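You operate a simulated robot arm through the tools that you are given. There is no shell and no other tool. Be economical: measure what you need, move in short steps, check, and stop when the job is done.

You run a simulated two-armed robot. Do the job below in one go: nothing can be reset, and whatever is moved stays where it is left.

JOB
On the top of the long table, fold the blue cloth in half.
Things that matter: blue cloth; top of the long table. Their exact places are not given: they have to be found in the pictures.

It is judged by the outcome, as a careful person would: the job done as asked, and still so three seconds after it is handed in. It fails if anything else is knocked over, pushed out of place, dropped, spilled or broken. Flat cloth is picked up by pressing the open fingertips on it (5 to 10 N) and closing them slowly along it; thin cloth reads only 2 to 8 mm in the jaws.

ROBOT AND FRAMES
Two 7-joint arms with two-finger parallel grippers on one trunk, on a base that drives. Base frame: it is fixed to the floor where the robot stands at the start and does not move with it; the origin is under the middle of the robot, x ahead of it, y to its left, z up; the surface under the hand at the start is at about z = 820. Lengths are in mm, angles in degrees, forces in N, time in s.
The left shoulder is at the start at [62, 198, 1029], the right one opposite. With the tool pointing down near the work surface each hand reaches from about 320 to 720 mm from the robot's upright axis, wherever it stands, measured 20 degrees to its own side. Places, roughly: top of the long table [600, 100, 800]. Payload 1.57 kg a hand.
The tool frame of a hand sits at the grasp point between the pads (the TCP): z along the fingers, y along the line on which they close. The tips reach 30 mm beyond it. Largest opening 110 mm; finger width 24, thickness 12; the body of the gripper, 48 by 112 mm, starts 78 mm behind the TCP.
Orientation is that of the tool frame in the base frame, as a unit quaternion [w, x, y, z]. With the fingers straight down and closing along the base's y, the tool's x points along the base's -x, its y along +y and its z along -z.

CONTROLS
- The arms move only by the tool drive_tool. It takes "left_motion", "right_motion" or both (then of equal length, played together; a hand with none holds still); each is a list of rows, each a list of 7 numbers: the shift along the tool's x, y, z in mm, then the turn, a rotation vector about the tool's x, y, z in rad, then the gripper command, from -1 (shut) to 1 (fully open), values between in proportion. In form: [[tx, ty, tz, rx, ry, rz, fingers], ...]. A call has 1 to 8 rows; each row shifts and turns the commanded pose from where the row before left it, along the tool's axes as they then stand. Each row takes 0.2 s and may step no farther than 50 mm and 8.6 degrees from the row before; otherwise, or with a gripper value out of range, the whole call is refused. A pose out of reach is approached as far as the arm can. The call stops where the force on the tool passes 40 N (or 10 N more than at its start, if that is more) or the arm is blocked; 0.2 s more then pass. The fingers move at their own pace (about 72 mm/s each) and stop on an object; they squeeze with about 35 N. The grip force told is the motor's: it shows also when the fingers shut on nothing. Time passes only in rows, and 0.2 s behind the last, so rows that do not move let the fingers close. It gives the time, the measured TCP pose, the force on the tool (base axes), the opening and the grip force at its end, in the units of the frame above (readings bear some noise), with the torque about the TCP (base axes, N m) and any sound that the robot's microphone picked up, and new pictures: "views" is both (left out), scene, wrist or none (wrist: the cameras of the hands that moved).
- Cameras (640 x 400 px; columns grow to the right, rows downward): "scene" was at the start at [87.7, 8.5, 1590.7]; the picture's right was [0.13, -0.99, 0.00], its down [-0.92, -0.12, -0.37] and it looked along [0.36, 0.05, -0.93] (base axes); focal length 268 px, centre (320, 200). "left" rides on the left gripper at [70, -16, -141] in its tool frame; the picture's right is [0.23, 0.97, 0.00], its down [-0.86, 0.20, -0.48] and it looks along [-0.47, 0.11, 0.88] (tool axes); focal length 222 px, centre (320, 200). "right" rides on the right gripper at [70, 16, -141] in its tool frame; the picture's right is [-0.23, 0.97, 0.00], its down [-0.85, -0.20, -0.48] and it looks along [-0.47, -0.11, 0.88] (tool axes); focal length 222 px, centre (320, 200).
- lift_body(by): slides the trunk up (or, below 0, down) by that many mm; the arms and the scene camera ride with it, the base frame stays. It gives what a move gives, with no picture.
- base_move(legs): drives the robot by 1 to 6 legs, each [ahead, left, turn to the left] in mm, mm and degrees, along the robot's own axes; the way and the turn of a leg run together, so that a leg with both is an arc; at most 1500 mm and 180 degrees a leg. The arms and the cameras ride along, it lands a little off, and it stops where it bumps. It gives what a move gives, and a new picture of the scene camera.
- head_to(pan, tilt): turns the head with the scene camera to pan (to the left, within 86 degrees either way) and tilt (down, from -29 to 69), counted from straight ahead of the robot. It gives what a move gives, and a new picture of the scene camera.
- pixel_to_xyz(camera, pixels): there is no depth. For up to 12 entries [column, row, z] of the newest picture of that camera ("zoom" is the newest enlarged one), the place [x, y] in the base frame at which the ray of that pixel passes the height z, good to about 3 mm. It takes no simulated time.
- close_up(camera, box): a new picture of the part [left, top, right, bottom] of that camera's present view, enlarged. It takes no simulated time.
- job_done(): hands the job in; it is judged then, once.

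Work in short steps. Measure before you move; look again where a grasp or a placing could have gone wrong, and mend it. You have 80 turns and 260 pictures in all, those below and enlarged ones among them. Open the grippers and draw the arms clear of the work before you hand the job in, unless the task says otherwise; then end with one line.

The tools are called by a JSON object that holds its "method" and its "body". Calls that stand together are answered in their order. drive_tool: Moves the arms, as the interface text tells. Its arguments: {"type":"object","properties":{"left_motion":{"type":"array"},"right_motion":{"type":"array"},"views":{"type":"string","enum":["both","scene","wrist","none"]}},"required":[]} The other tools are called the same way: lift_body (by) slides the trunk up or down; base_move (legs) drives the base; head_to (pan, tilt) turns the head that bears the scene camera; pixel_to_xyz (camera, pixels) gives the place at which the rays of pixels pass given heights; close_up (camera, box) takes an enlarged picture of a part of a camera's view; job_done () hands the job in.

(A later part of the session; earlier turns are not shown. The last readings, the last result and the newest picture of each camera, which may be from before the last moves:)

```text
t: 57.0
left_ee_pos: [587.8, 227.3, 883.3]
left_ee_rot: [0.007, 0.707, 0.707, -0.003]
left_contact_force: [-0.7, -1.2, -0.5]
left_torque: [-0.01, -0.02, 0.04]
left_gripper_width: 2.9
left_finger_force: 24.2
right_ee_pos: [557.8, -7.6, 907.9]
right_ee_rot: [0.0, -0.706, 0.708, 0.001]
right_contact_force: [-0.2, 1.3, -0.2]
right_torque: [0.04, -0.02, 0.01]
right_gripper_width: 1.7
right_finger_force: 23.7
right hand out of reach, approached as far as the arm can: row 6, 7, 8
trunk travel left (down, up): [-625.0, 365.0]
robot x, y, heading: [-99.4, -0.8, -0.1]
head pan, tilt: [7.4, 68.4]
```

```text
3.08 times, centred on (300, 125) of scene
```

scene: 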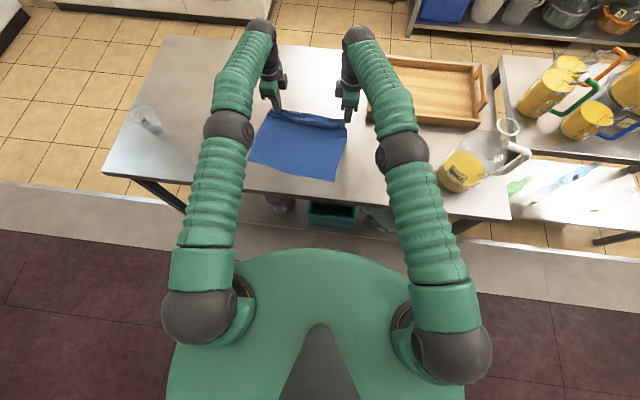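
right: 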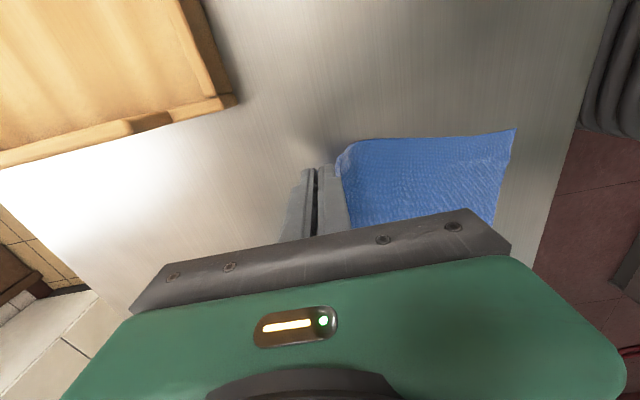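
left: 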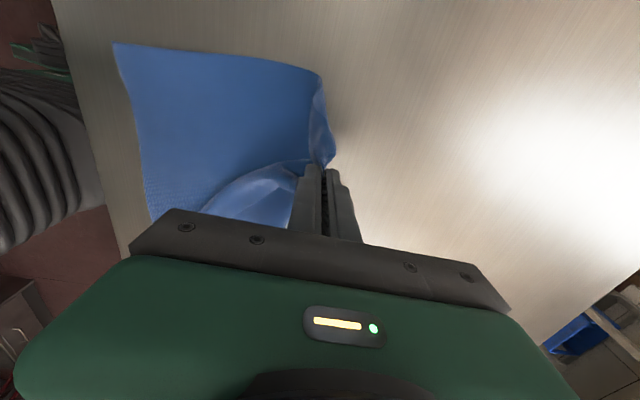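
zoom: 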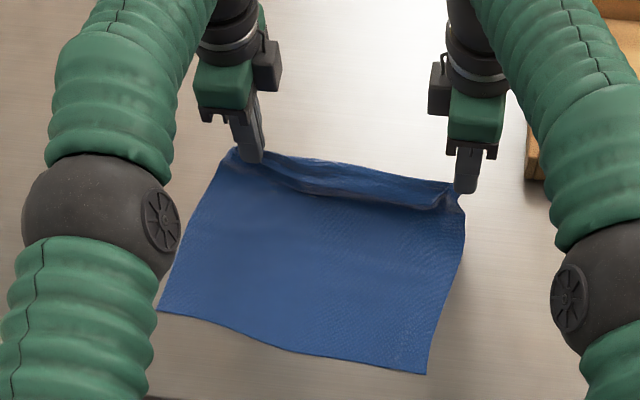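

Both far corners are out again and cleanly gripped. I drive forward 60 mm to stretch the cloth flat, then will lower and release.

{"method": "base_move", "body": {"legs": [[60, 0, 0]]}}

{"method": "drive_tool", "body": {"left_motion": [[4, 0, 10, 0, 0, 0, -1], [4, 0, 10, 0, 0, 0, -1], [2, 0, 7, 0, 0, 0, -1]], "right_motion": [[4, 0, 18, 0, 0, 0, -1], [4, 0, 18, 0, 0, 0, -1], [2, 0, 14, 0, 0, 0, -1]], "views": "both"}}

{"method": "close_up", "body": {"camera": "scene", "box": [220, 80, 380, 210]}}

```text
t: 57.9
left_ee_pos: [645.7, 227.5, 886.0]
left_ee_rot: [0.007, 0.708, 0.707, -0.003]
left_contact_force: [-0.1, -1.0, -0.5]
left_torque: [-0.03, 0.02, 0.02]
left_gripper_width: 2.8
left_finger_force: 23.7
right_ee_pos: [614.1, -8.7, 909.8]
right_ee_rot: [0.0, -0.706, 0.708, 0.0]
right_contact_force: [-0.3, 0.4, -0.7]
right_torque: [0.04, -0.04, -0.01]
right_gripper_width: 1.9
right_finger_force: 24.0
trunk travel left (down, up): [-625.0, 365.0]
robot x, y, heading: [-41.1, -1.5, -0.1]
head pan, tilt: [7.4, 68.4]
```

scene: 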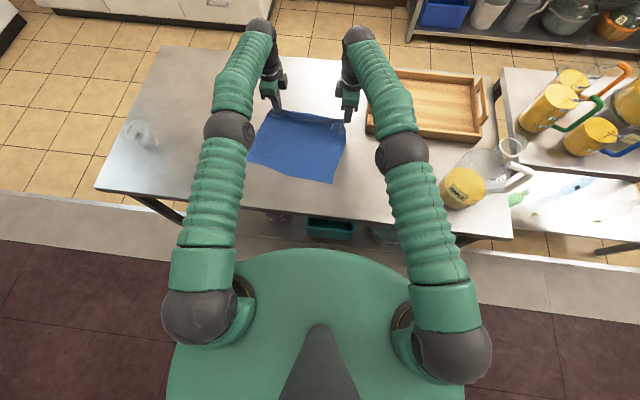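

```text
t: 58.7
left_ee_pos: [649.2, 234.7, 856.3]
left_ee_rot: [0.009, 0.707, 0.707, -0.005]
left_contact_force: [-1.7, -9.8, 0.4]
left_torque: [-0.21, 0.03, 0.01]
left_gripper_width: 2.8
left_finger_force: 23.5
right_ee_pos: [617.4, -17.5, 858.8]
right_ee_rot: [0.0, -0.706, 0.709, 0.001]
right_contact_force: [0.6, 9.2, 0.4]
right_torque: [0.28, -0.05, 0.04]
right_gripper_width: 1.8
right_finger_force: 23.6
trunk travel left (down, up): [-625.0, 365.0]
robot x, y, heading: [-40.5, 0.6, 0.0]
head pan, tilt: [7.4, 68.4]
```

scene: 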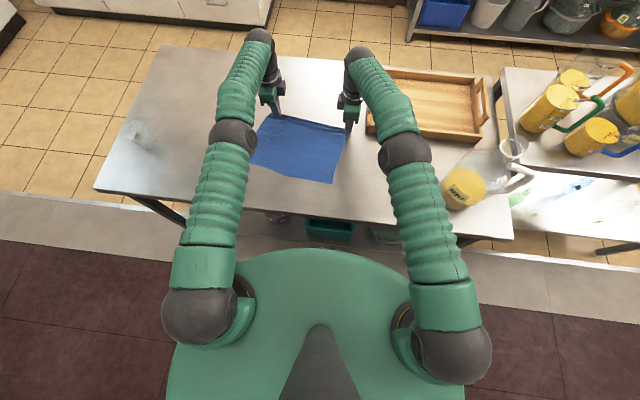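
right: 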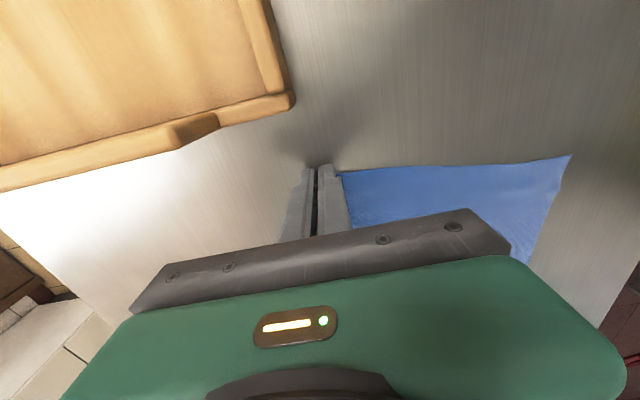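
left: 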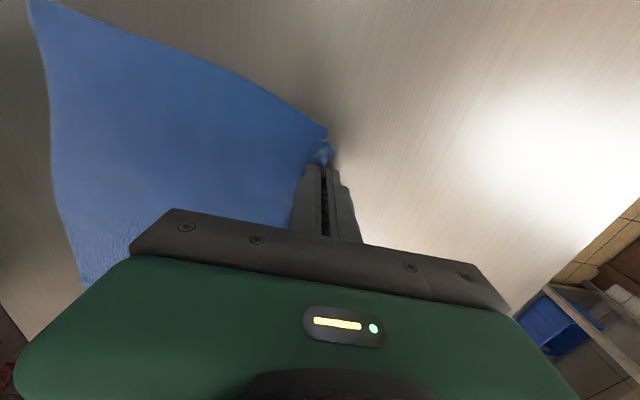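

```text
3.08 times, centred on (300, 145) of scene
```

zoom: 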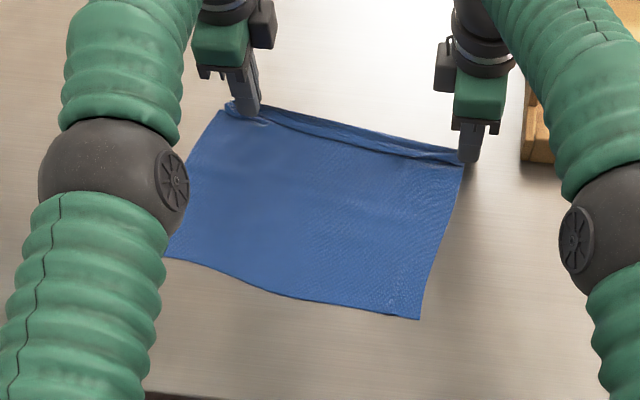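

The cloth is taut and flat again. I enlarge the far hem between the hands to check for a doubled strip.

{"method": "close_up", "body": {"camera": "scene", "box": [265, 100, 345, 150]}}

{"method": "close_up", "body": {"camera": "left", "box": [200, 60, 400, 210]}}

{"method": "close_up", "body": {"camera": "right", "box": [280, 130, 600, 260]}}

```text
8.00 times, centred on (305, 125) of scene
```

zoom: 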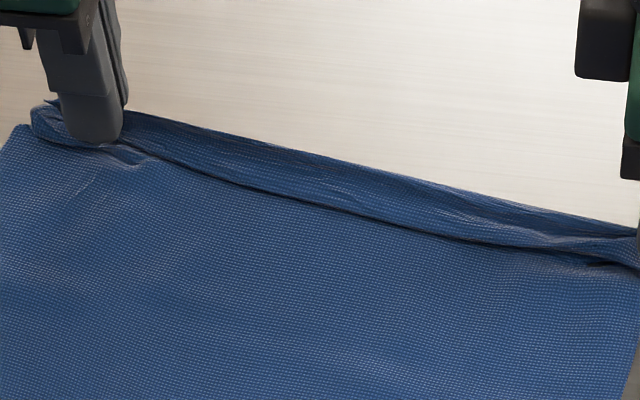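

```text
2.67 times, centred on (300, 135) of left
```

zoom: 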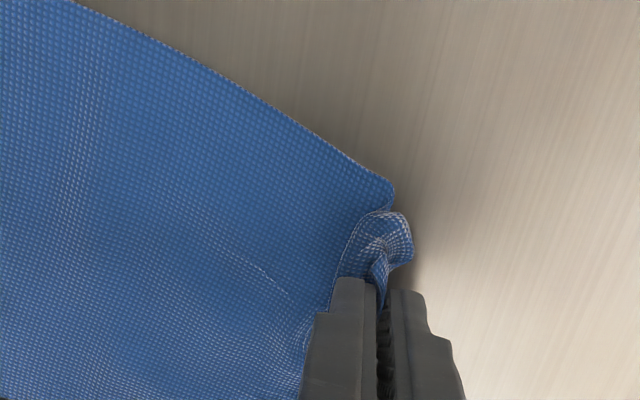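

```text
2.00 times, centred on (440, 195) of right
```

zoom: 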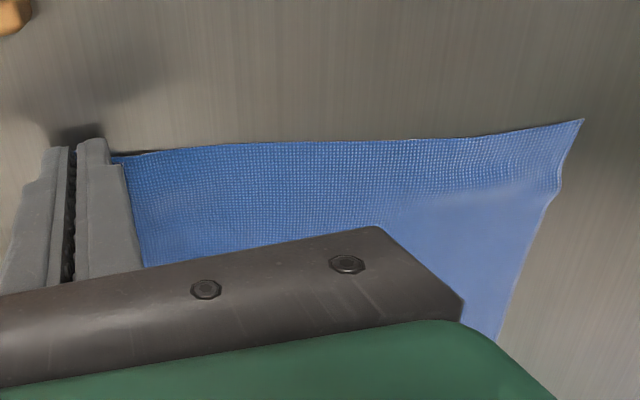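

There is a small pleat along the far hem. I set the corners down, release and back off, to see the cloth relaxed.

{"method": "drive_tool", "body": {"left_motion": [[0, 0, 4, 0, 0, 0, -1], [0, 0, 0, 0, 0, 0, -0.7], [0, 0, 0, 0, 0, 0, -0.5], [0, 0, 0, 0, 0, 0, -0.4], [0, 0, -25, 0, 0, 0, -0.4], [10, 0, -40, 0, 0, 0, -0.4], [40, 0, -20, 0, 0, 0, -0.4], [45, 0, 0, 0, 0, 0, -0.4]], "right_motion": [[0, 0, 6, 0, 0, 0, -1], [0, 0, 0, 0, 0, 0, -0.7], [0, 0, 0, 0, 0, 0, -0.5], [0, 0, 0, 0, 0, 0, -0.4], [0, 0, -25, 0, 0, 0, -0.4], [0, 20, -45, 0, 0, 0, -0.4], [0, 40, -20, 0, 0, 0, -0.4], [30, 30, 0, 0, 0, 0, -0.4]], "views": "scene"}}

{"method": "close_up", "body": {"camera": "scene", "box": [235, 95, 365, 195]}}

{"method": "close_up", "body": {"camera": "scene", "box": [255, 105, 355, 155]}}

```text
t: 60.5
left_ee_pos: [632.4, 331.5, 935.7]
left_ee_rot: [0.008, 0.707, 0.707, -0.003]
left_contact_force: [-0.5, 1.0, 0.4]
left_torque: [0.02, -0.03, 0.02]
left_gripper_width: 33.0
left_finger_force: 0.0
left hand out of reach, approached as far as the arm can: row 7, 8
right_ee_pos: [522.3, -45.8, 942.4]
right_ee_rot: [0.0, -0.706, 0.709, -0.001]
right_contact_force: [-1.1, -1.2, -1.0]
right_torque: [-0.03, 0.0, 0.01]
right_gripper_width: 33.1
right_finger_force: 0.0
trunk travel left (down, up): [-625.0, 365.0]
robot x, y, heading: [-39.2, 2.0, -0.2]
head pan, tilt: [7.4, 68.4]
```

scene: 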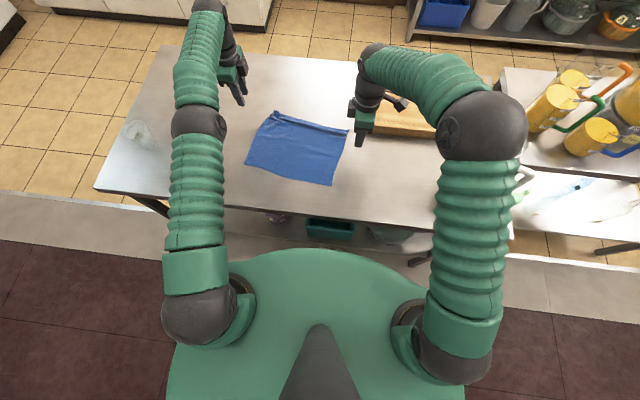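

```text
4.00 times, centred on (300, 145) of scene
```

zoom: 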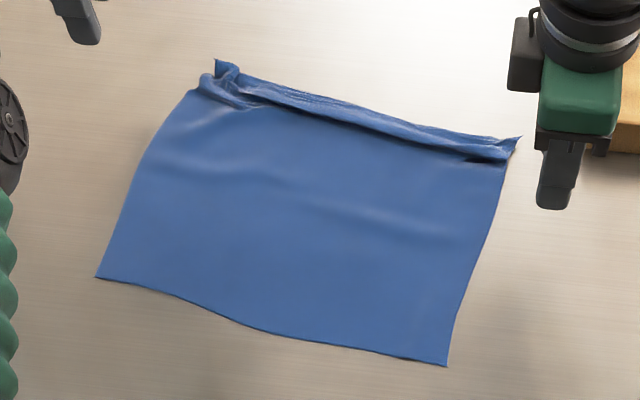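

```text
6.40 times, centred on (305, 130) of scene
```

zoom: 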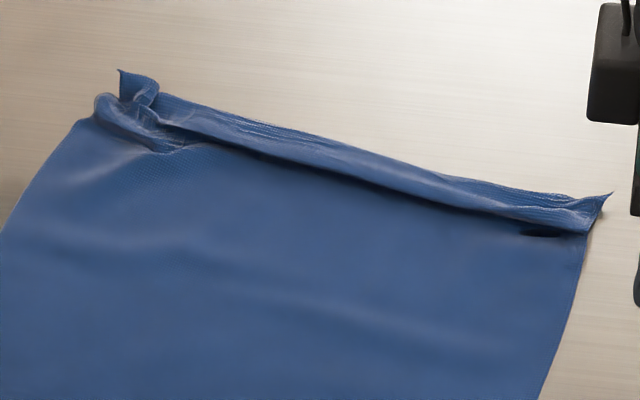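

The far hem has a Z‑pleat, with the hem's corner tips sticking out at zoom (122,72) and (610,196). Pulling those tips outward should clear it; I measure them.

{"method": "pixel_to_xyz", "body": {"camera": "zoom", "pixels": [[122, 72, 824], [158, 85, 824], [132, 98, 824], [100, 110, 822], [610, 196, 822], [585, 205, 824], [580, 225, 824], [160, 150, 822], [340, 145, 822], [330, 185, 822]]}}

{"method": "close_up", "body": {"camera": "right", "box": [200, 20, 520, 220]}}

{"method": "close_up", "body": {"camera": "scene", "box": [262, 108, 302, 134]}}

{"method": "close_up", "body": {"camera": "scene", "box": [320, 118, 360, 144]}}

```text
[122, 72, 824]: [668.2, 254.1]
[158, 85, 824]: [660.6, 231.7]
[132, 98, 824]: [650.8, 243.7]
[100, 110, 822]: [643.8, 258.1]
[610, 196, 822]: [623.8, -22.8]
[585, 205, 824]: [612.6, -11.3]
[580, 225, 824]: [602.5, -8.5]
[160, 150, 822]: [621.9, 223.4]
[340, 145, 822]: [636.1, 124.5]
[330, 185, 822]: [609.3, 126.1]
```

```text
2.00 times, centred on (360, 120) of right
```

zoom: 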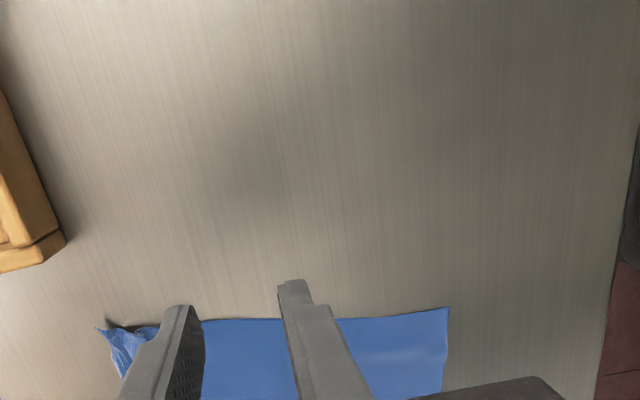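

```text
15.38 times, centred on (282, 121) of scene
```

zoom: 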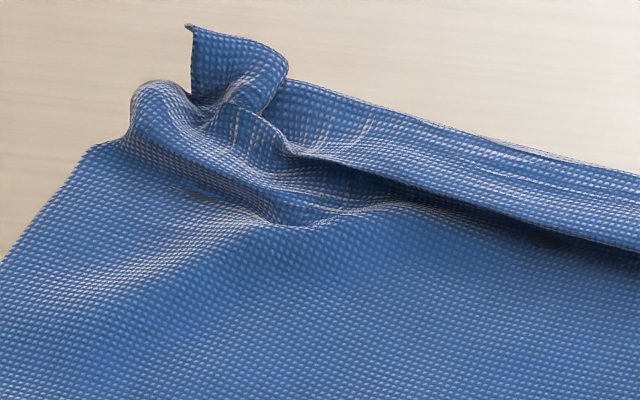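

```text
15.38 times, centred on (340, 131) of scene
```

zoom: 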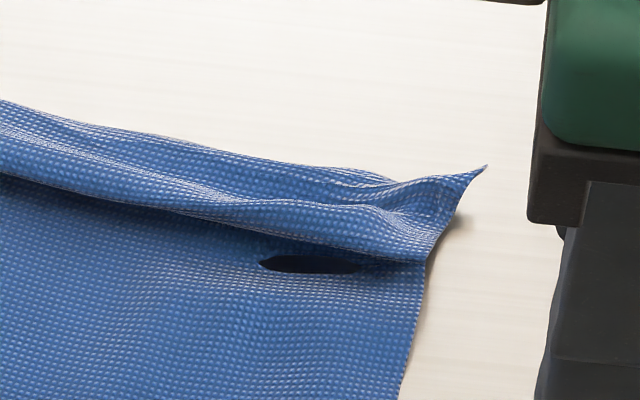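

I drive forward 45 mm for reach and place both hands above the corner tips, left (660,243) and right (614,−14).

{"method": "base_move", "body": {"legs": [[45, 0, 0]]}}

{"method": "drive_tool", "body": {"left_motion": [[-30, -6, 10, 0, 0, 0, -0.45], [-30, -6, 20, 0, 0, 0, -0.45], [-28, -5, 20, 0, 0, 0, -0.45], [0, 0, 14, 0, 0, 0, -0.45], [0, 0, 0, 0, 0, 0, -0.45]], "right_motion": [[-11, -16, 10, 0, 0, 0, -0.45], [-11, -16, 20, 0, 0, 0, -0.45], [-10, -16, 25, 0, 0, 0, -0.45], [0, 0, 15, 0, 0, 0, -0.45], [0, 0, 0, 0, 0, 0, -0.45]], "views": "none"}}

{"method": "close_up", "body": {"camera": "left", "box": [200, 80, 440, 230]}}

{"method": "close_up", "body": {"camera": "right", "box": [200, 80, 440, 230]}}

```text
t: 61.4
left_ee_pos: [672.4, 330.9, 940.0]
left_ee_rot: [0.009, 0.706, 0.708, 0.0]
left_contact_force: [-0.2, -0.2, 0.4]
left_torque: [-0.01, -0.04, -0.01]
left_gripper_width: 32.9
left_finger_force: 0.0
right_ee_pos: [562.6, -47.1, 944.6]
right_ee_rot: [0.001, -0.706, 0.708, -0.001]
right_contact_force: [0.1, 0.8, -0.6]
right_torque: [0.01, 0.0, 0.06]
right_gripper_width: 33.2
right_finger_force: 0.0
trunk travel left (down, up): [-625.0, 365.0]
robot x, y, heading: [5.3, -2.5, -0.2]
head pan, tilt: [7.4, 68.4]
```

scene: 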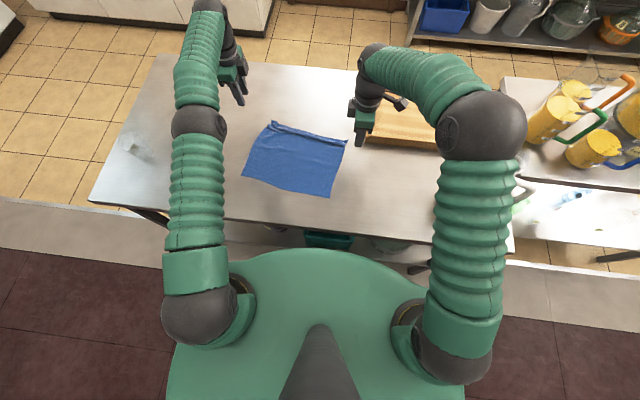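

```text
t: 62.6
left_ee_pos: [659.8, 240.1, 875.4]
left_ee_rot: [0.009, 0.707, 0.707, -0.002]
left_contact_force: [0.0, 0.2, 0.4]
left_torque: [0.0, -0.03, 0.02]
left_gripper_width: 30.1
left_finger_force: 0.0
right_ee_pos: [613.1, -16.3, 873.0]
right_ee_rot: [0.001, -0.706, 0.708, 0.0]
right_contact_force: [-0.4, -0.4, -0.1]
right_torque: [0.01, 0.02, 0.0]
right_gripper_width: 30.4
right_finger_force: 0.1
trunk travel left (down, up): [-625.0, 365.0]
robot x, y, heading: [5.8, 2.1, -0.1]
head pan, tilt: [7.4, 68.4]
```

```text
2.67 times, centred on (320, 155) of left
```

zoom: 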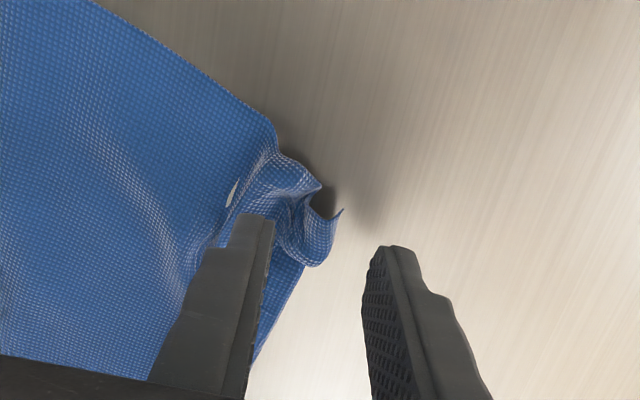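

```text
2.67 times, centred on (320, 155) of right
```

zoom: 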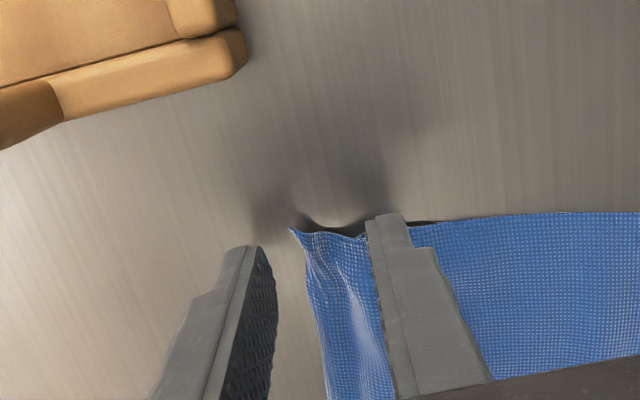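

Both pairs straddle the corner tips. I shift left 6 mm to +y and right 7 mm to +x, lower to near the table, and close.

{"method": "drive_tool", "body": {"left_motion": [[6, 0, 12, 0, 0, 0, -0.45], [0, 0, 9.5, 0, 0, 0, -0.45], [0, 0, 0, 0, 0, 0, -0.65], [0, 0, 0, 0, 0, 0, -0.85], [0, 0, 0, 0, 0, 0, -1], [0, 0, 0, 0, 0, 0, -1], [0, 0, 0, 0, 0, 0, -1], [0, 0, -4, 0, 0, 0, -1]], "right_motion": [[2, -7, 11, 0, 0, 0, -0.45], [0, 0, 9, 0, 0, 0, -0.45], [0, 0, 0, 0, 0, 0, -0.65], [0, 0, 0, 0, 0, 0, -0.85], [0, 0, 0, 0, 0, 0, -1], [0, 0, 0, 0, 0, 0, -1], [0, 0, 0, 0, 0, 0, -1], [0, 0, -4, 0, 0, 0, -1]], "views": "none"}}

{"method": "close_up", "body": {"camera": "left", "box": [200, 80, 440, 230]}}

{"method": "close_up", "body": {"camera": "right", "box": [200, 80, 440, 230]}}

```text
t: 64.4
left_ee_pos: [659.0, 245.8, 857.3]
left_ee_rot: [0.008, 0.707, 0.707, -0.002]
left_contact_force: [-0.2, 0.7, 0.2]
left_torque: [0.02, 0.01, -0.01]
left_gripper_width: 2.5
left_finger_force: 23.8
right_ee_pos: [620.9, -17.8, 856.9]
right_ee_rot: [0.0, -0.706, 0.709, -0.001]
right_contact_force: [0.4, 0.1, -0.8]
right_torque: [0.0, 0.02, -0.01]
right_gripper_width: 1.9
right_finger_force: 24.1
trunk travel left (down, up): [-625.0, 365.0]
robot x, y, heading: [6.8, -1.1, -0.2]
head pan, tilt: [7.4, 68.4]
```

```text
2.67 times, centred on (320, 155) of left
```

zoom: 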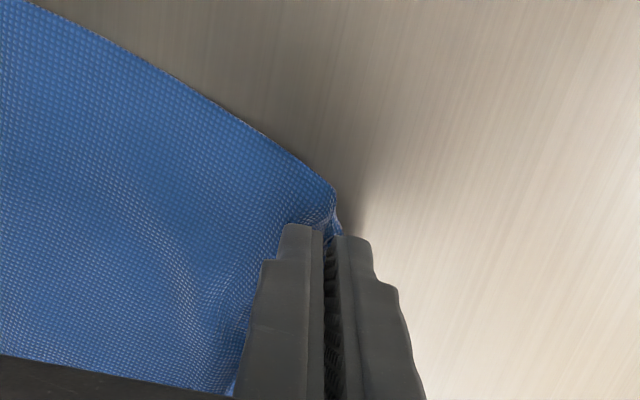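

```text
2.67 times, centred on (320, 155) of right
```

zoom: 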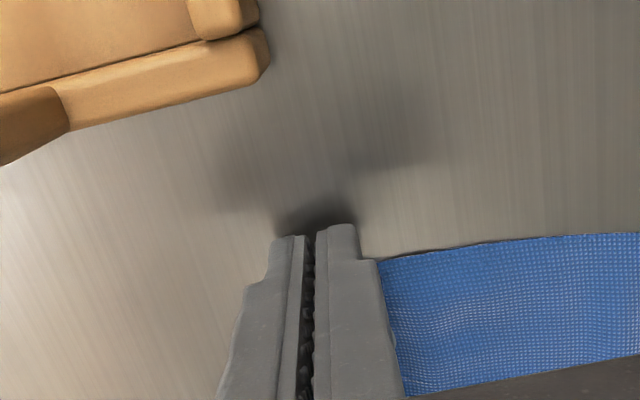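

Both corners are gripped (2.5 and 1.9 mm). I pull both outward: +20 mm in x and spreading slightly, watching the tension.

{"method": "drive_tool", "body": {"left_motion": [[1, 4, -2, 0, 0, 0, -1], [2, 5, 0, 0, 0, 0, -1], [2, 5, 0, 0, 0, 0, -1], [2, 4, 0, 0, 0, 0, -1]], "right_motion": [[2, -4, -2, 0, 0, 0, -1], [3, -5, 0, 0, 0, 0, -1], [3, -5, 0, 0, 0, 0, -1], [2, -4, 0, 0, 0, 0, -1]], "views": "scene"}}

{"method": "close_up", "body": {"camera": "scene", "box": [235, 105, 365, 205]}}

```text
t: 65.4
left_ee_pos: [678.1, 253.8, 860.8]
left_ee_rot: [0.008, 0.707, 0.707, -0.002]
left_contact_force: [0.1, -3.7, 0.5]
left_torque: [-0.09, 0.0, -0.01]
left_gripper_width: 2.7
left_finger_force: 23.7
right_ee_pos: [638.3, -27.6, 858.5]
right_ee_rot: [0.001, -0.706, 0.708, 0.001]
right_contact_force: [0.4, 3.6, 0.1]
right_torque: [0.13, -0.02, 0.02]
right_gripper_width: 2.0
right_finger_force: 23.5
trunk travel left (down, up): [-625.0, 365.0]
robot x, y, heading: [7.2, 0.2, -0.3]
head pan, tilt: [7.4, 68.4]
```

scene: 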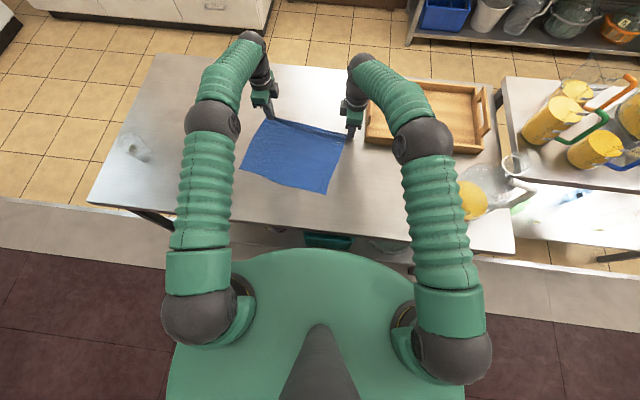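

```text
4.00 times, centred on (300, 155) of scene
```

zoom: 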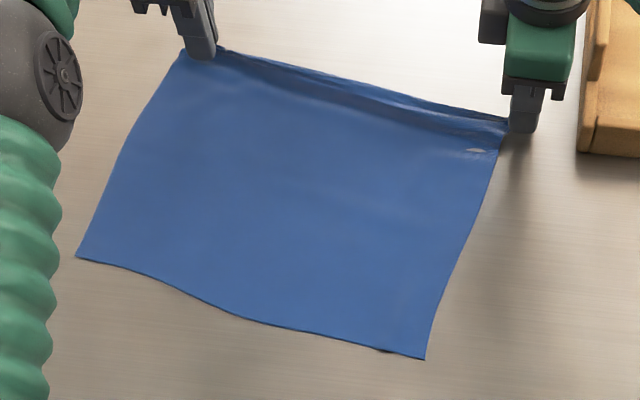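

Nearly flat, and both hands hold right at the hem corners – a good start for the refold. I measure the near corners at zoom (78,256) and (424,358).

{"method": "pixel_to_xyz", "body": {"camera": "zoom", "pixels": [[78, 256, 820], [424, 358, 820], [250, 318, 820], [180, 52, 822], [505, 150, 822]]}}

```text
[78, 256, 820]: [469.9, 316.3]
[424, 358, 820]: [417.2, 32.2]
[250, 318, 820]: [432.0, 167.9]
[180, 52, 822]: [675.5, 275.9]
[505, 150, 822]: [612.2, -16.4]
```

I lift and carry both corners along the cloth's own direction (toward me and slightly left) to the top of the arc.

{"method": "drive_tool", "body": {"left_motion": [[3, -12, -35, 0, 0, 0, -1], [5, -18, -32, 0, 0, 0, -1], [7, -25, -25, 0, 0, 0, -1], [8, -28, -15, 0, 0, 0, -1], [8, -28, -8, 0, 0, 0, -1], [0, 0, 0, 0, 0, 0, -1]], "right_motion": [[-3, 12, -35, 0, 0, 0, -1], [-6, 19, -32, 0, 0, 0, -1], [-8, 26, -25, 0, 0, 0, -1], [-8, 30, -15, 0, 0, 0, -1], [-8, 30, -8, 0, 0, 0, -1], [0, 0, 0, 0, 0, 0, -1]], "views": "both"}}

{"method": "close_up", "body": {"camera": "scene", "box": [225, 95, 365, 205]}}

```text
t: 66.8
left_ee_pos: [565.0, 285.5, 972.9]
left_ee_rot: [0.007, 0.707, 0.707, -0.003]
left_contact_force: [0.2, -1.6, -0.9]
left_torque: [-0.05, 0.05, 0.01]
left_gripper_width: 2.1
left_finger_force: 23.7
right_ee_pos: [521.3, 4.6, 972.3]
right_ee_rot: [0.0, -0.705, 0.709, 0.0]
right_contact_force: [0.3, 2.1, -0.3]
right_torque: [0.09, 0.0, -0.04]
right_gripper_width: 1.9
right_finger_force: 23.7
trunk travel left (down, up): [-625.0, 365.0]
robot x, y, heading: [3.8, -2.4, 0.1]
head pan, tilt: [7.4, 68.4]
```

scene: 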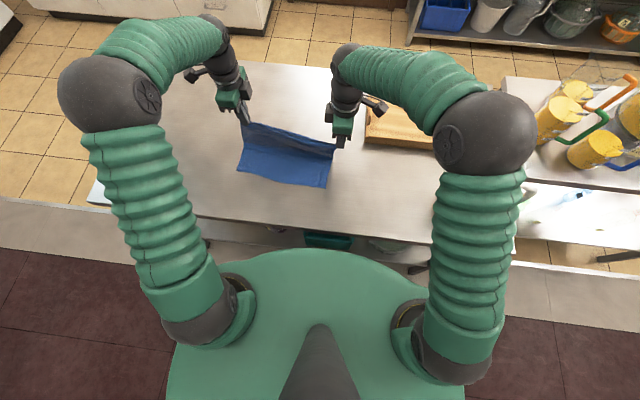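
right: 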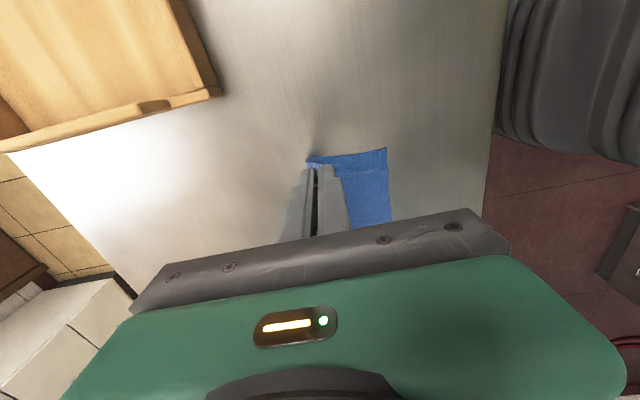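
left: 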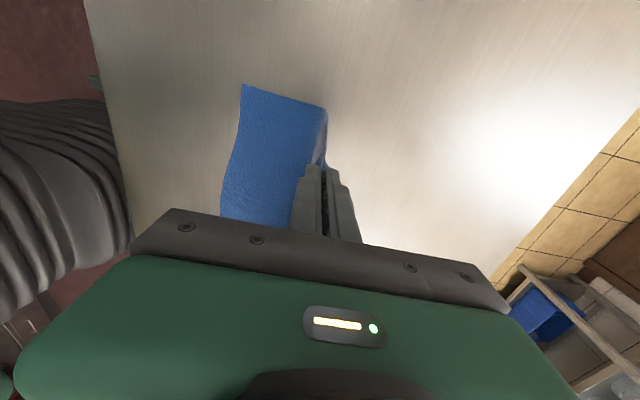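

```text
3.64 times, centred on (295, 150) of scene
```

zoom: 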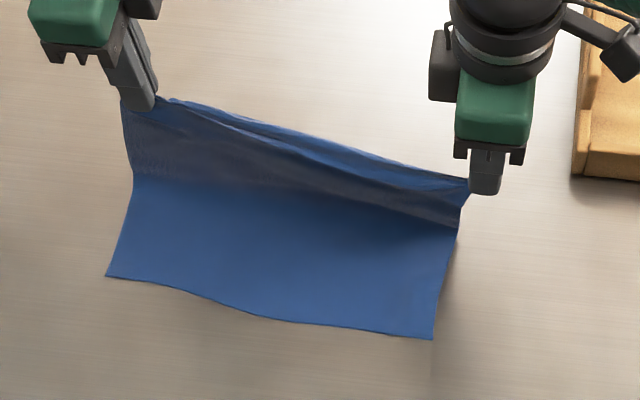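

The cloth hangs cleanly with the near half flat. I carry on down to just above the near corners (474,313) and (422,34).

{"method": "drive_tool", "body": {"left_motion": [[6, -20, 5, 0, 0, 0, -1], [6, -20, 12, 0, 0, 0, -1], [5, -18, 20, 0, 0, 0, -1], [4, -15, 25, 0, 0, 0, -1], [4, -11, 25, 0, 0, 0, -1], [2, -7, 18, 0, 0, 0, -1]], "right_motion": [[-6, 22, 5, 0, 0, 0, -1], [-6, 21, 12, 0, 0, 0, -1], [-6, 19, 20, 0, 0, 0, -1], [-5, 16, 25, 0, 0, 0, -1], [-4, 13, 25, 0, 0, 0, -1], [-2, 8, 18, 0, 0, 0, -1]], "views": "none"}}

{"method": "close_up", "body": {"camera": "scene", "box": [225, 115, 365, 210]}}

{"method": "close_up", "body": {"camera": "left", "box": [200, 60, 440, 230]}}

{"method": "close_up", "body": {"camera": "right", "box": [200, 60, 440, 230]}}

```text
t: 68.2
left_ee_pos: [474.5, 313.0, 865.1]
left_ee_rot: [0.008, 0.707, 0.707, -0.002]
left_contact_force: [-0.7, -1.9, -0.2]
left_torque: [-0.07, 0.01, 0.01]
left_gripper_width: 2.2
left_finger_force: 23.7
right_ee_pos: [423.2, 35.4, 868.4]
right_ee_rot: [0.0, -0.706, 0.708, -0.001]
right_contact_force: [0.7, 2.4, -0.2]
right_torque: [0.05, -0.03, 0.01]
right_gripper_width: 2.0
right_finger_force: 23.5
trunk travel left (down, up): [-625.0, 365.0]
robot x, y, heading: [5.0, 0.3, -0.3]
head pan, tilt: [7.4, 68.4]
```

```text
4.21 times, centred on (295, 162) of scene
```

zoom: 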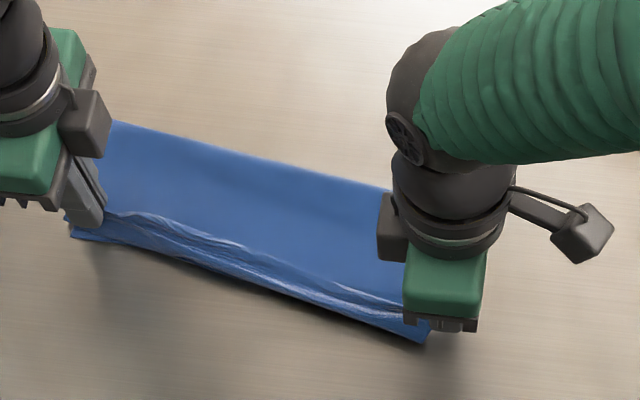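

```text
2.35 times, centred on (320, 145) of left
```

zoom: 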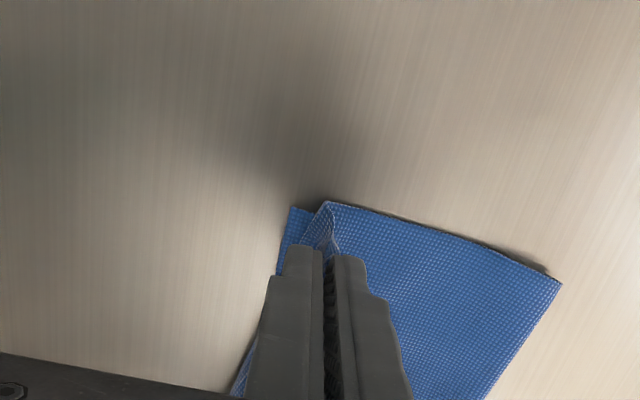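

```text
2.35 times, centred on (320, 145) of right
```

zoom: 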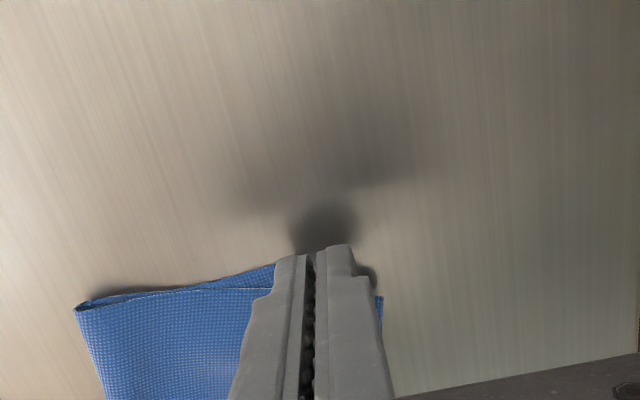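

Alignment is close; the lower edge peeks out ~8 mm toward me. I go 7 mm further toward me, lower onto it with a slight spread, and release.

{"method": "drive_tool", "body": {"left_motion": [[1, -4, 3, 0, 0, 0, -1], [2, -3, 4, 0, 0, 0, -1], [0, 0, 4, 0, 0, 0, -1], [0, 0, 0.5, 0, 0, 0, -0.85], [0, 0, 0, 0, 0, 0, -0.7], [0, 0, 0, 0, 0, 0, -0.6], [0, 0, 0, 0, 0, 0, -0.5], [0, 0, -12, 0, 0, 0, -0.5]], "right_motion": [[2, 4, 4, 0, 0, 0, -1], [2, 3, 5, 0, 0, 0, -1], [0, 0, 5, 0, 0, 0, -1], [0, 0, 1, 0, 0, 0, -0.85], [0, 0, 0, 0, 0, 0, -0.7], [0, 0, 0, 0, 0, 0, -0.6], [0, 0, 0, 0, 0, 0, -0.5], [0, 0, -12, 0, 0, 0, -0.5]], "views": "none"}}

{"method": "drive_tool", "body": {"left_motion": [[0, 0, -30, 0, 0, 0, -0.5], [10, 0, -40, 0, 0, 0, -0.5], [40, 0, -15, 0, 0, 0, -0.5], [45, 0, 0, 0, 0, 0, -0.5]], "right_motion": [[0, 0, -30, 0, 0, 0, -0.5], [10, 0, -40, 0, 0, 0, -0.5], [40, 0, -15, 0, 0, 0, -0.5], [45, 0, 0, 0, 0, 0, -0.5]], "views": "scene"}}

{"method": "close_up", "body": {"camera": "scene", "box": [225, 125, 345, 205]}}

```text
t: 70.0
left_ee_pos: [467.1, 315.1, 866.5]
left_ee_rot: [0.008, 0.707, 0.707, -0.001]
left_contact_force: [0.9, -0.1, 0.2]
left_torque: [0.01, 0.0, -0.01]
left_gripper_width: 27.2
left_finger_force: 0.0
right_ee_pos: [415.3, 31.2, 866.6]
right_ee_rot: [0.0, -0.705, 0.709, 0.0]
right_contact_force: [-0.6, 0.5, -0.5]
right_torque: [-0.01, 0.0, -0.03]
right_gripper_width: 27.8
right_finger_force: 0.1
trunk travel left (down, up): [-625.0, 365.0]
robot x, y, heading: [6.6, -1.5, -0.0]
head pan, tilt: [7.4, 68.4]
```

```text
t: 71.0
left_ee_pos: [464.7, 413.9, 953.1]
left_ee_rot: [0.009, 0.707, 0.708, -0.002]
left_contact_force: [1.2, 0.2, -0.8]
left_torque: [-0.02, -0.03, -0.03]
left_gripper_width: 27.4
left_finger_force: 0.0
right_ee_pos: [416.7, -66.0, 949.6]
right_ee_rot: [0.001, -0.706, 0.708, 0.0]
right_contact_force: [-0.4, 0.2, 0.2]
right_torque: [0.0, 0.02, 0.0]
right_gripper_width: 27.4
right_finger_force: 0.1
trunk travel left (down, up): [-625.0, 365.0]
robot x, y, heading: [5.4, -0.8, 0.2]
head pan, tilt: [7.4, 68.4]
```

scene: 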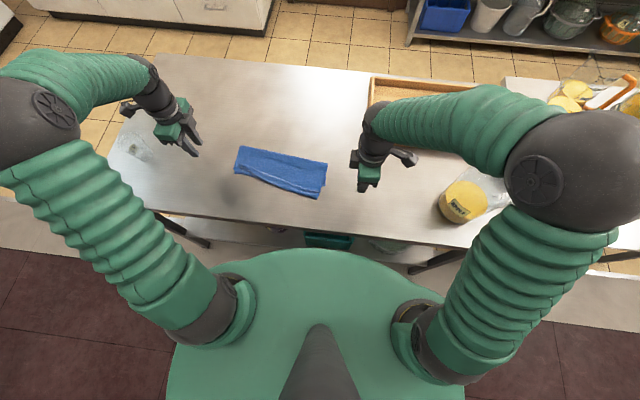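

```text
5.00 times, centred on (285, 165) of scene
```

zoom: 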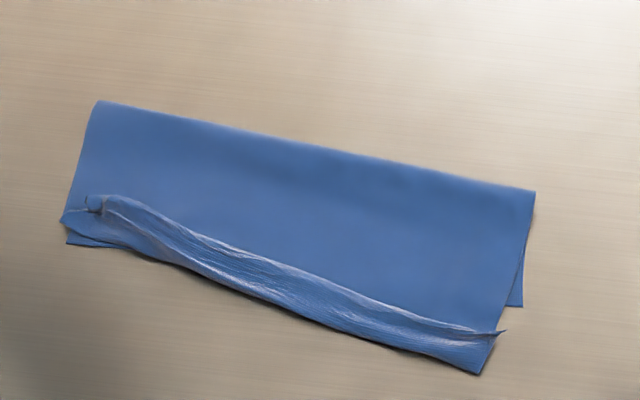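

The fold is now symmetric but a ~20 mm flap of hem again lies back on top, its edge standing up a little. I will plow it over toward me with closed fingertips just above the second layer; first I measure hem and bend points.

{"method": "pixel_to_xyz", "body": {"camera": "zoom", "pixels": [[110, 198, 828], [200, 235, 828], [260, 258, 828], [380, 305, 828], [495, 332, 828], [180, 265, 822], [240, 292, 822], [360, 338, 822], [480, 373, 821], [521, 305, 820], [68, 243, 820], [535, 192, 821]]}}

{"method": "close_up", "body": {"camera": "scene", "box": [230, 155, 290, 195]}}

{"method": "close_up", "body": {"camera": "scene", "box": [280, 165, 340, 205]}}

```text
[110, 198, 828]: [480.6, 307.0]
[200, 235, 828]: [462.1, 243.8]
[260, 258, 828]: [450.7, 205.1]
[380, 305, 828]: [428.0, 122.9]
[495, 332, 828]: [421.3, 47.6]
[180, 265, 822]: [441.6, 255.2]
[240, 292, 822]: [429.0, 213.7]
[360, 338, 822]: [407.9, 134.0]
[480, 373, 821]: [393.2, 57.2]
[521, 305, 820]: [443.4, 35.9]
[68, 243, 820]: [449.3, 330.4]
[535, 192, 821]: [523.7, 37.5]
```

```text
10.00 times, centred on (260, 175) of scene
```

zoom: 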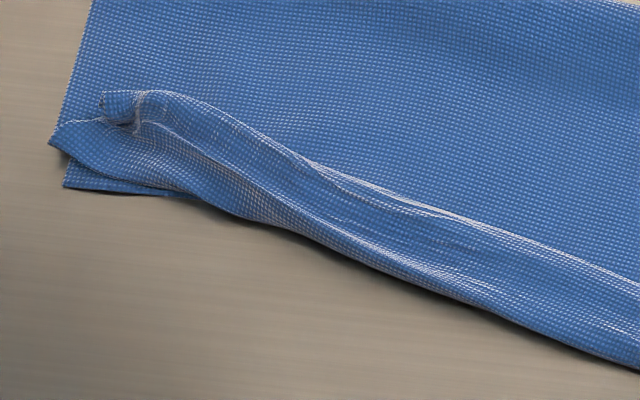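

```text
10.00 times, centred on (310, 185) of scene
```

zoom: 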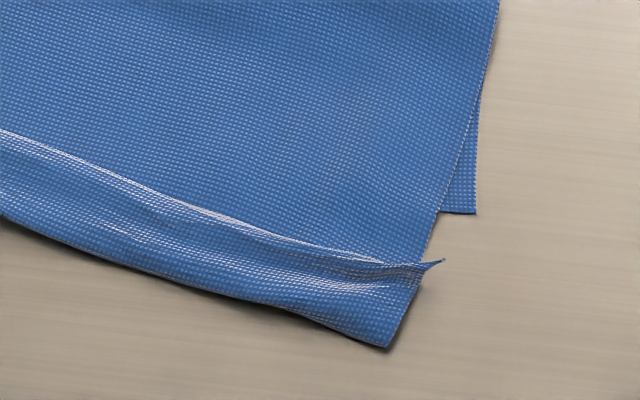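

The right flap corner tip sticks out free at about (421,44), beyond the body. I will pinch just that tip with the right hand and flip it toward me; hovering first at (420,34).

{"method": "drive_tool", "body": {"right_motion": [[-33, -1, 15, 0, 0, 0, -0.5], [-33, -1, 25, 0, 0, 0, -0.5], [-34, -1, 30, 0, 0, 0, -0.5], [0, 0, 12, 0, 0, 0, -0.5], [0, 0, 0, 0, 0, 0, -0.5]], "views": "none"}}

{"method": "close_up", "body": {"camera": "right", "box": [200, 80, 440, 230]}}

```text
t: 72.2
left_ee_pos: [465.1, 410.7, 952.7]
left_ee_rot: [0.008, 0.707, 0.708, -0.002]
left_contact_force: [0.5, -0.3, 0.4]
left_torque: [-0.01, -0.02, -0.01]
left_gripper_width: 27.5
left_finger_force: 0.1
right_ee_pos: [419.3, 34.7, 867.2]
right_ee_rot: [0.001, -0.706, 0.708, 0.0]
right_contact_force: [-0.3, -1.0, -0.1]
right_torque: [-0.02, 0.01, -0.05]
right_gripper_width: 27.2
right_finger_force: 0.0
trunk travel left (down, up): [-625.0, 365.0]
robot x, y, heading: [5.4, -5.2, 0.2]
head pan, tilt: [7.4, 68.4]
```

```text
2.67 times, centred on (320, 155) of right
```

zoom: 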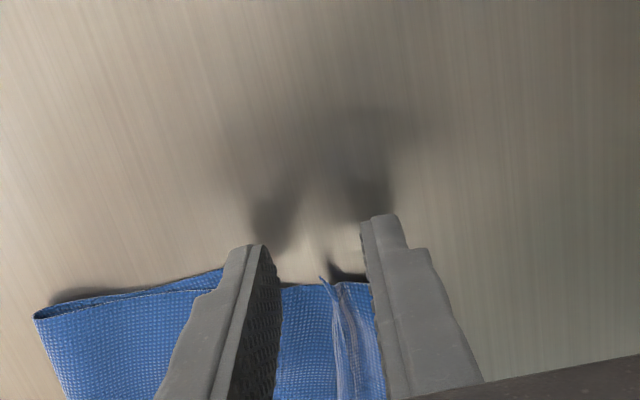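

The tip is between the fingers. I shift 4 mm to +y, lower to TCP z≈856, close and lift 15 mm.

{"method": "drive_tool", "body": {"right_motion": [[-4, 0, 6, 0, 0, 0, -0.5], [0, 0, 5, 0, 0, 0, -0.5], [0, 0, 0, 0, 0, 0, -0.7], [0, 0, 0, 0, 0, 0, -0.85], [0, 0, 0, 0, 0, 0, -1], [0, 0, 0, 0, 0, 0, -1], [0, 0, -8, 0, 0, 0, -1], [0, 5, -12, 0, 0, 0, -1]], "views": "none"}}

{"method": "close_up", "body": {"camera": "right", "box": [200, 80, 440, 230]}}

{"method": "close_up", "body": {"camera": "scene", "box": [225, 125, 345, 205]}}

```text
t: 74.0
left_ee_pos: [464.6, 412.3, 952.2]
left_ee_rot: [0.009, 0.707, 0.707, -0.001]
left_contact_force: [0.7, -0.2, -0.7]
left_torque: [0.0, 0.03, 0.04]
left_gripper_width: 27.4
left_finger_force: 0.0
right_ee_pos: [414.9, 41.1, 876.9]
right_ee_rot: [0.0, -0.706, 0.708, 0.0]
right_contact_force: [-0.8, -0.8, 0.8]
right_torque: [-0.01, 0.0, 0.01]
right_gripper_width: 1.6
right_finger_force: 24.0
trunk travel left (down, up): [-625.0, 365.0]
robot x, y, heading: [4.9, 0.2, -0.1]
head pan, tilt: [7.4, 68.4]
```

```text
2.67 times, centred on (320, 155) of right
```

zoom: 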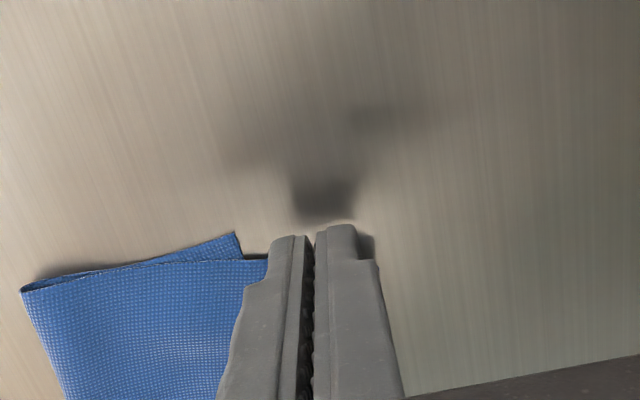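

```text
5.00 times, centred on (285, 165) of scene
```

zoom: 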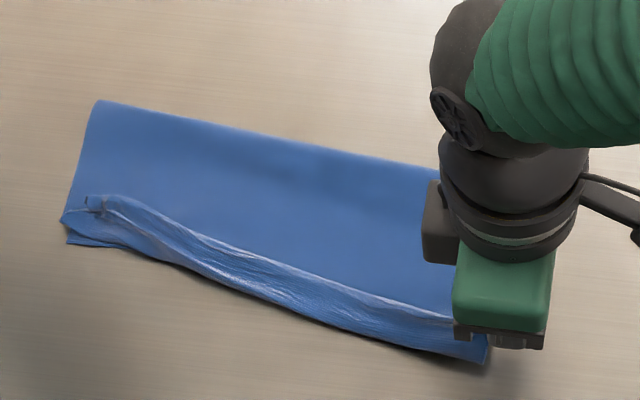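

The right hand holds the corner tip (1.6 mm). Now the left: its rolled flap tip is near (478,306); I hover above it.

{"method": "drive_tool", "body": {"left_motion": [[-35, 3, 15, 0, 0, 0, -0.5], [-35, 3, 25, 0, 0, 0, -0.5], [-34, 3, 30, 0, 0, 0, -0.5], [0, 0, 14, 0, 0, 0, -0.5], [0, 0, 0, 0, 0, 0, -0.5]], "views": "none"}}

{"method": "close_up", "body": {"camera": "left", "box": [200, 80, 440, 230]}}

```text
t: 75.2
left_ee_pos: [474.8, 307.6, 869.1]
left_ee_rot: [0.009, 0.707, 0.707, -0.002]
left_contact_force: [0.3, 0.0, 0.3]
left_torque: [0.02, 0.01, 0.01]
left_gripper_width: 27.3
left_finger_force: 0.0
right_ee_pos: [414.7, 40.3, 877.3]
right_ee_rot: [0.001, -0.706, 0.708, -0.001]
right_contact_force: [0.0, 0.1, 0.0]
right_torque: [0.02, 0.02, 0.02]
right_gripper_width: 1.5
right_finger_force: 23.4
trunk travel left (down, up): [-625.0, 365.0]
robot x, y, heading: [9.2, -0.3, -0.4]
head pan, tilt: [7.4, 68.4]
```

```text
2.67 times, centred on (320, 155) of left
```

zoom: 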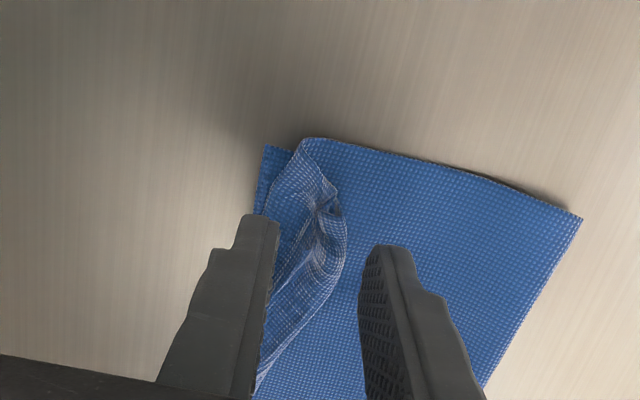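

The flap sits between the fingers, its corner a bit further left. I shift +5 mm in y, lower to TCP z≈856, close and lift.

{"method": "drive_tool", "body": {"left_motion": [[5, 0, 7, 0, 0, 0, -0.5], [0, 0, 6, 0, 0, 0, -0.5], [0, 0, 0, 0, 0, 0, -0.7], [0, 0, 0, 0, 0, 0, -0.85], [0, 0, 0, 0, 0, 0, -1], [0, 0, 0, 0, 0, 0, -1], [0, 0, -8, 0, 0, 0, -1], [0, -4, -12, 0, 0, 0, -1]], "views": "none"}}

{"method": "close_up", "body": {"camera": "left", "box": [200, 80, 440, 230]}}

{"method": "close_up", "body": {"camera": "scene", "box": [225, 125, 345, 205]}}

```text
t: 77.0
left_ee_pos: [471.2, 310.7, 877.1]
left_ee_rot: [0.008, 0.707, 0.708, -0.002]
left_contact_force: [-0.8, 0.7, 0.3]
left_torque: [0.06, -0.01, 0.02]
left_gripper_width: 2.4
left_finger_force: 23.6
right_ee_pos: [414.2, 40.2, 878.4]
right_ee_rot: [0.0, -0.706, 0.708, 0.0]
right_contact_force: [0.1, -0.1, -0.7]
right_torque: [0.01, 0.0, -0.02]
right_gripper_width: 1.4
right_finger_force: 23.6
trunk travel left (down, up): [-625.0, 365.0]
robot x, y, heading: [3.4, 2.0, -0.1]
head pan, tilt: [7.4, 68.4]
```

```text
2.67 times, centred on (320, 155) of left
```

zoom: 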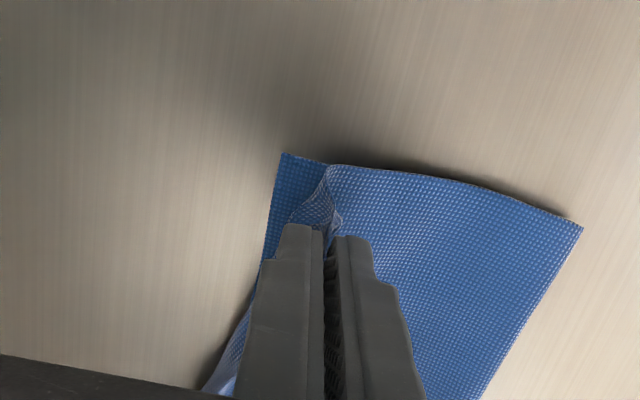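

```text
5.00 times, centred on (285, 165) of scene
```

zoom: 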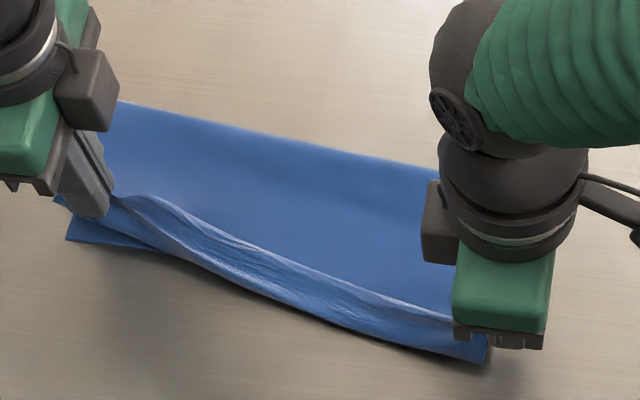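

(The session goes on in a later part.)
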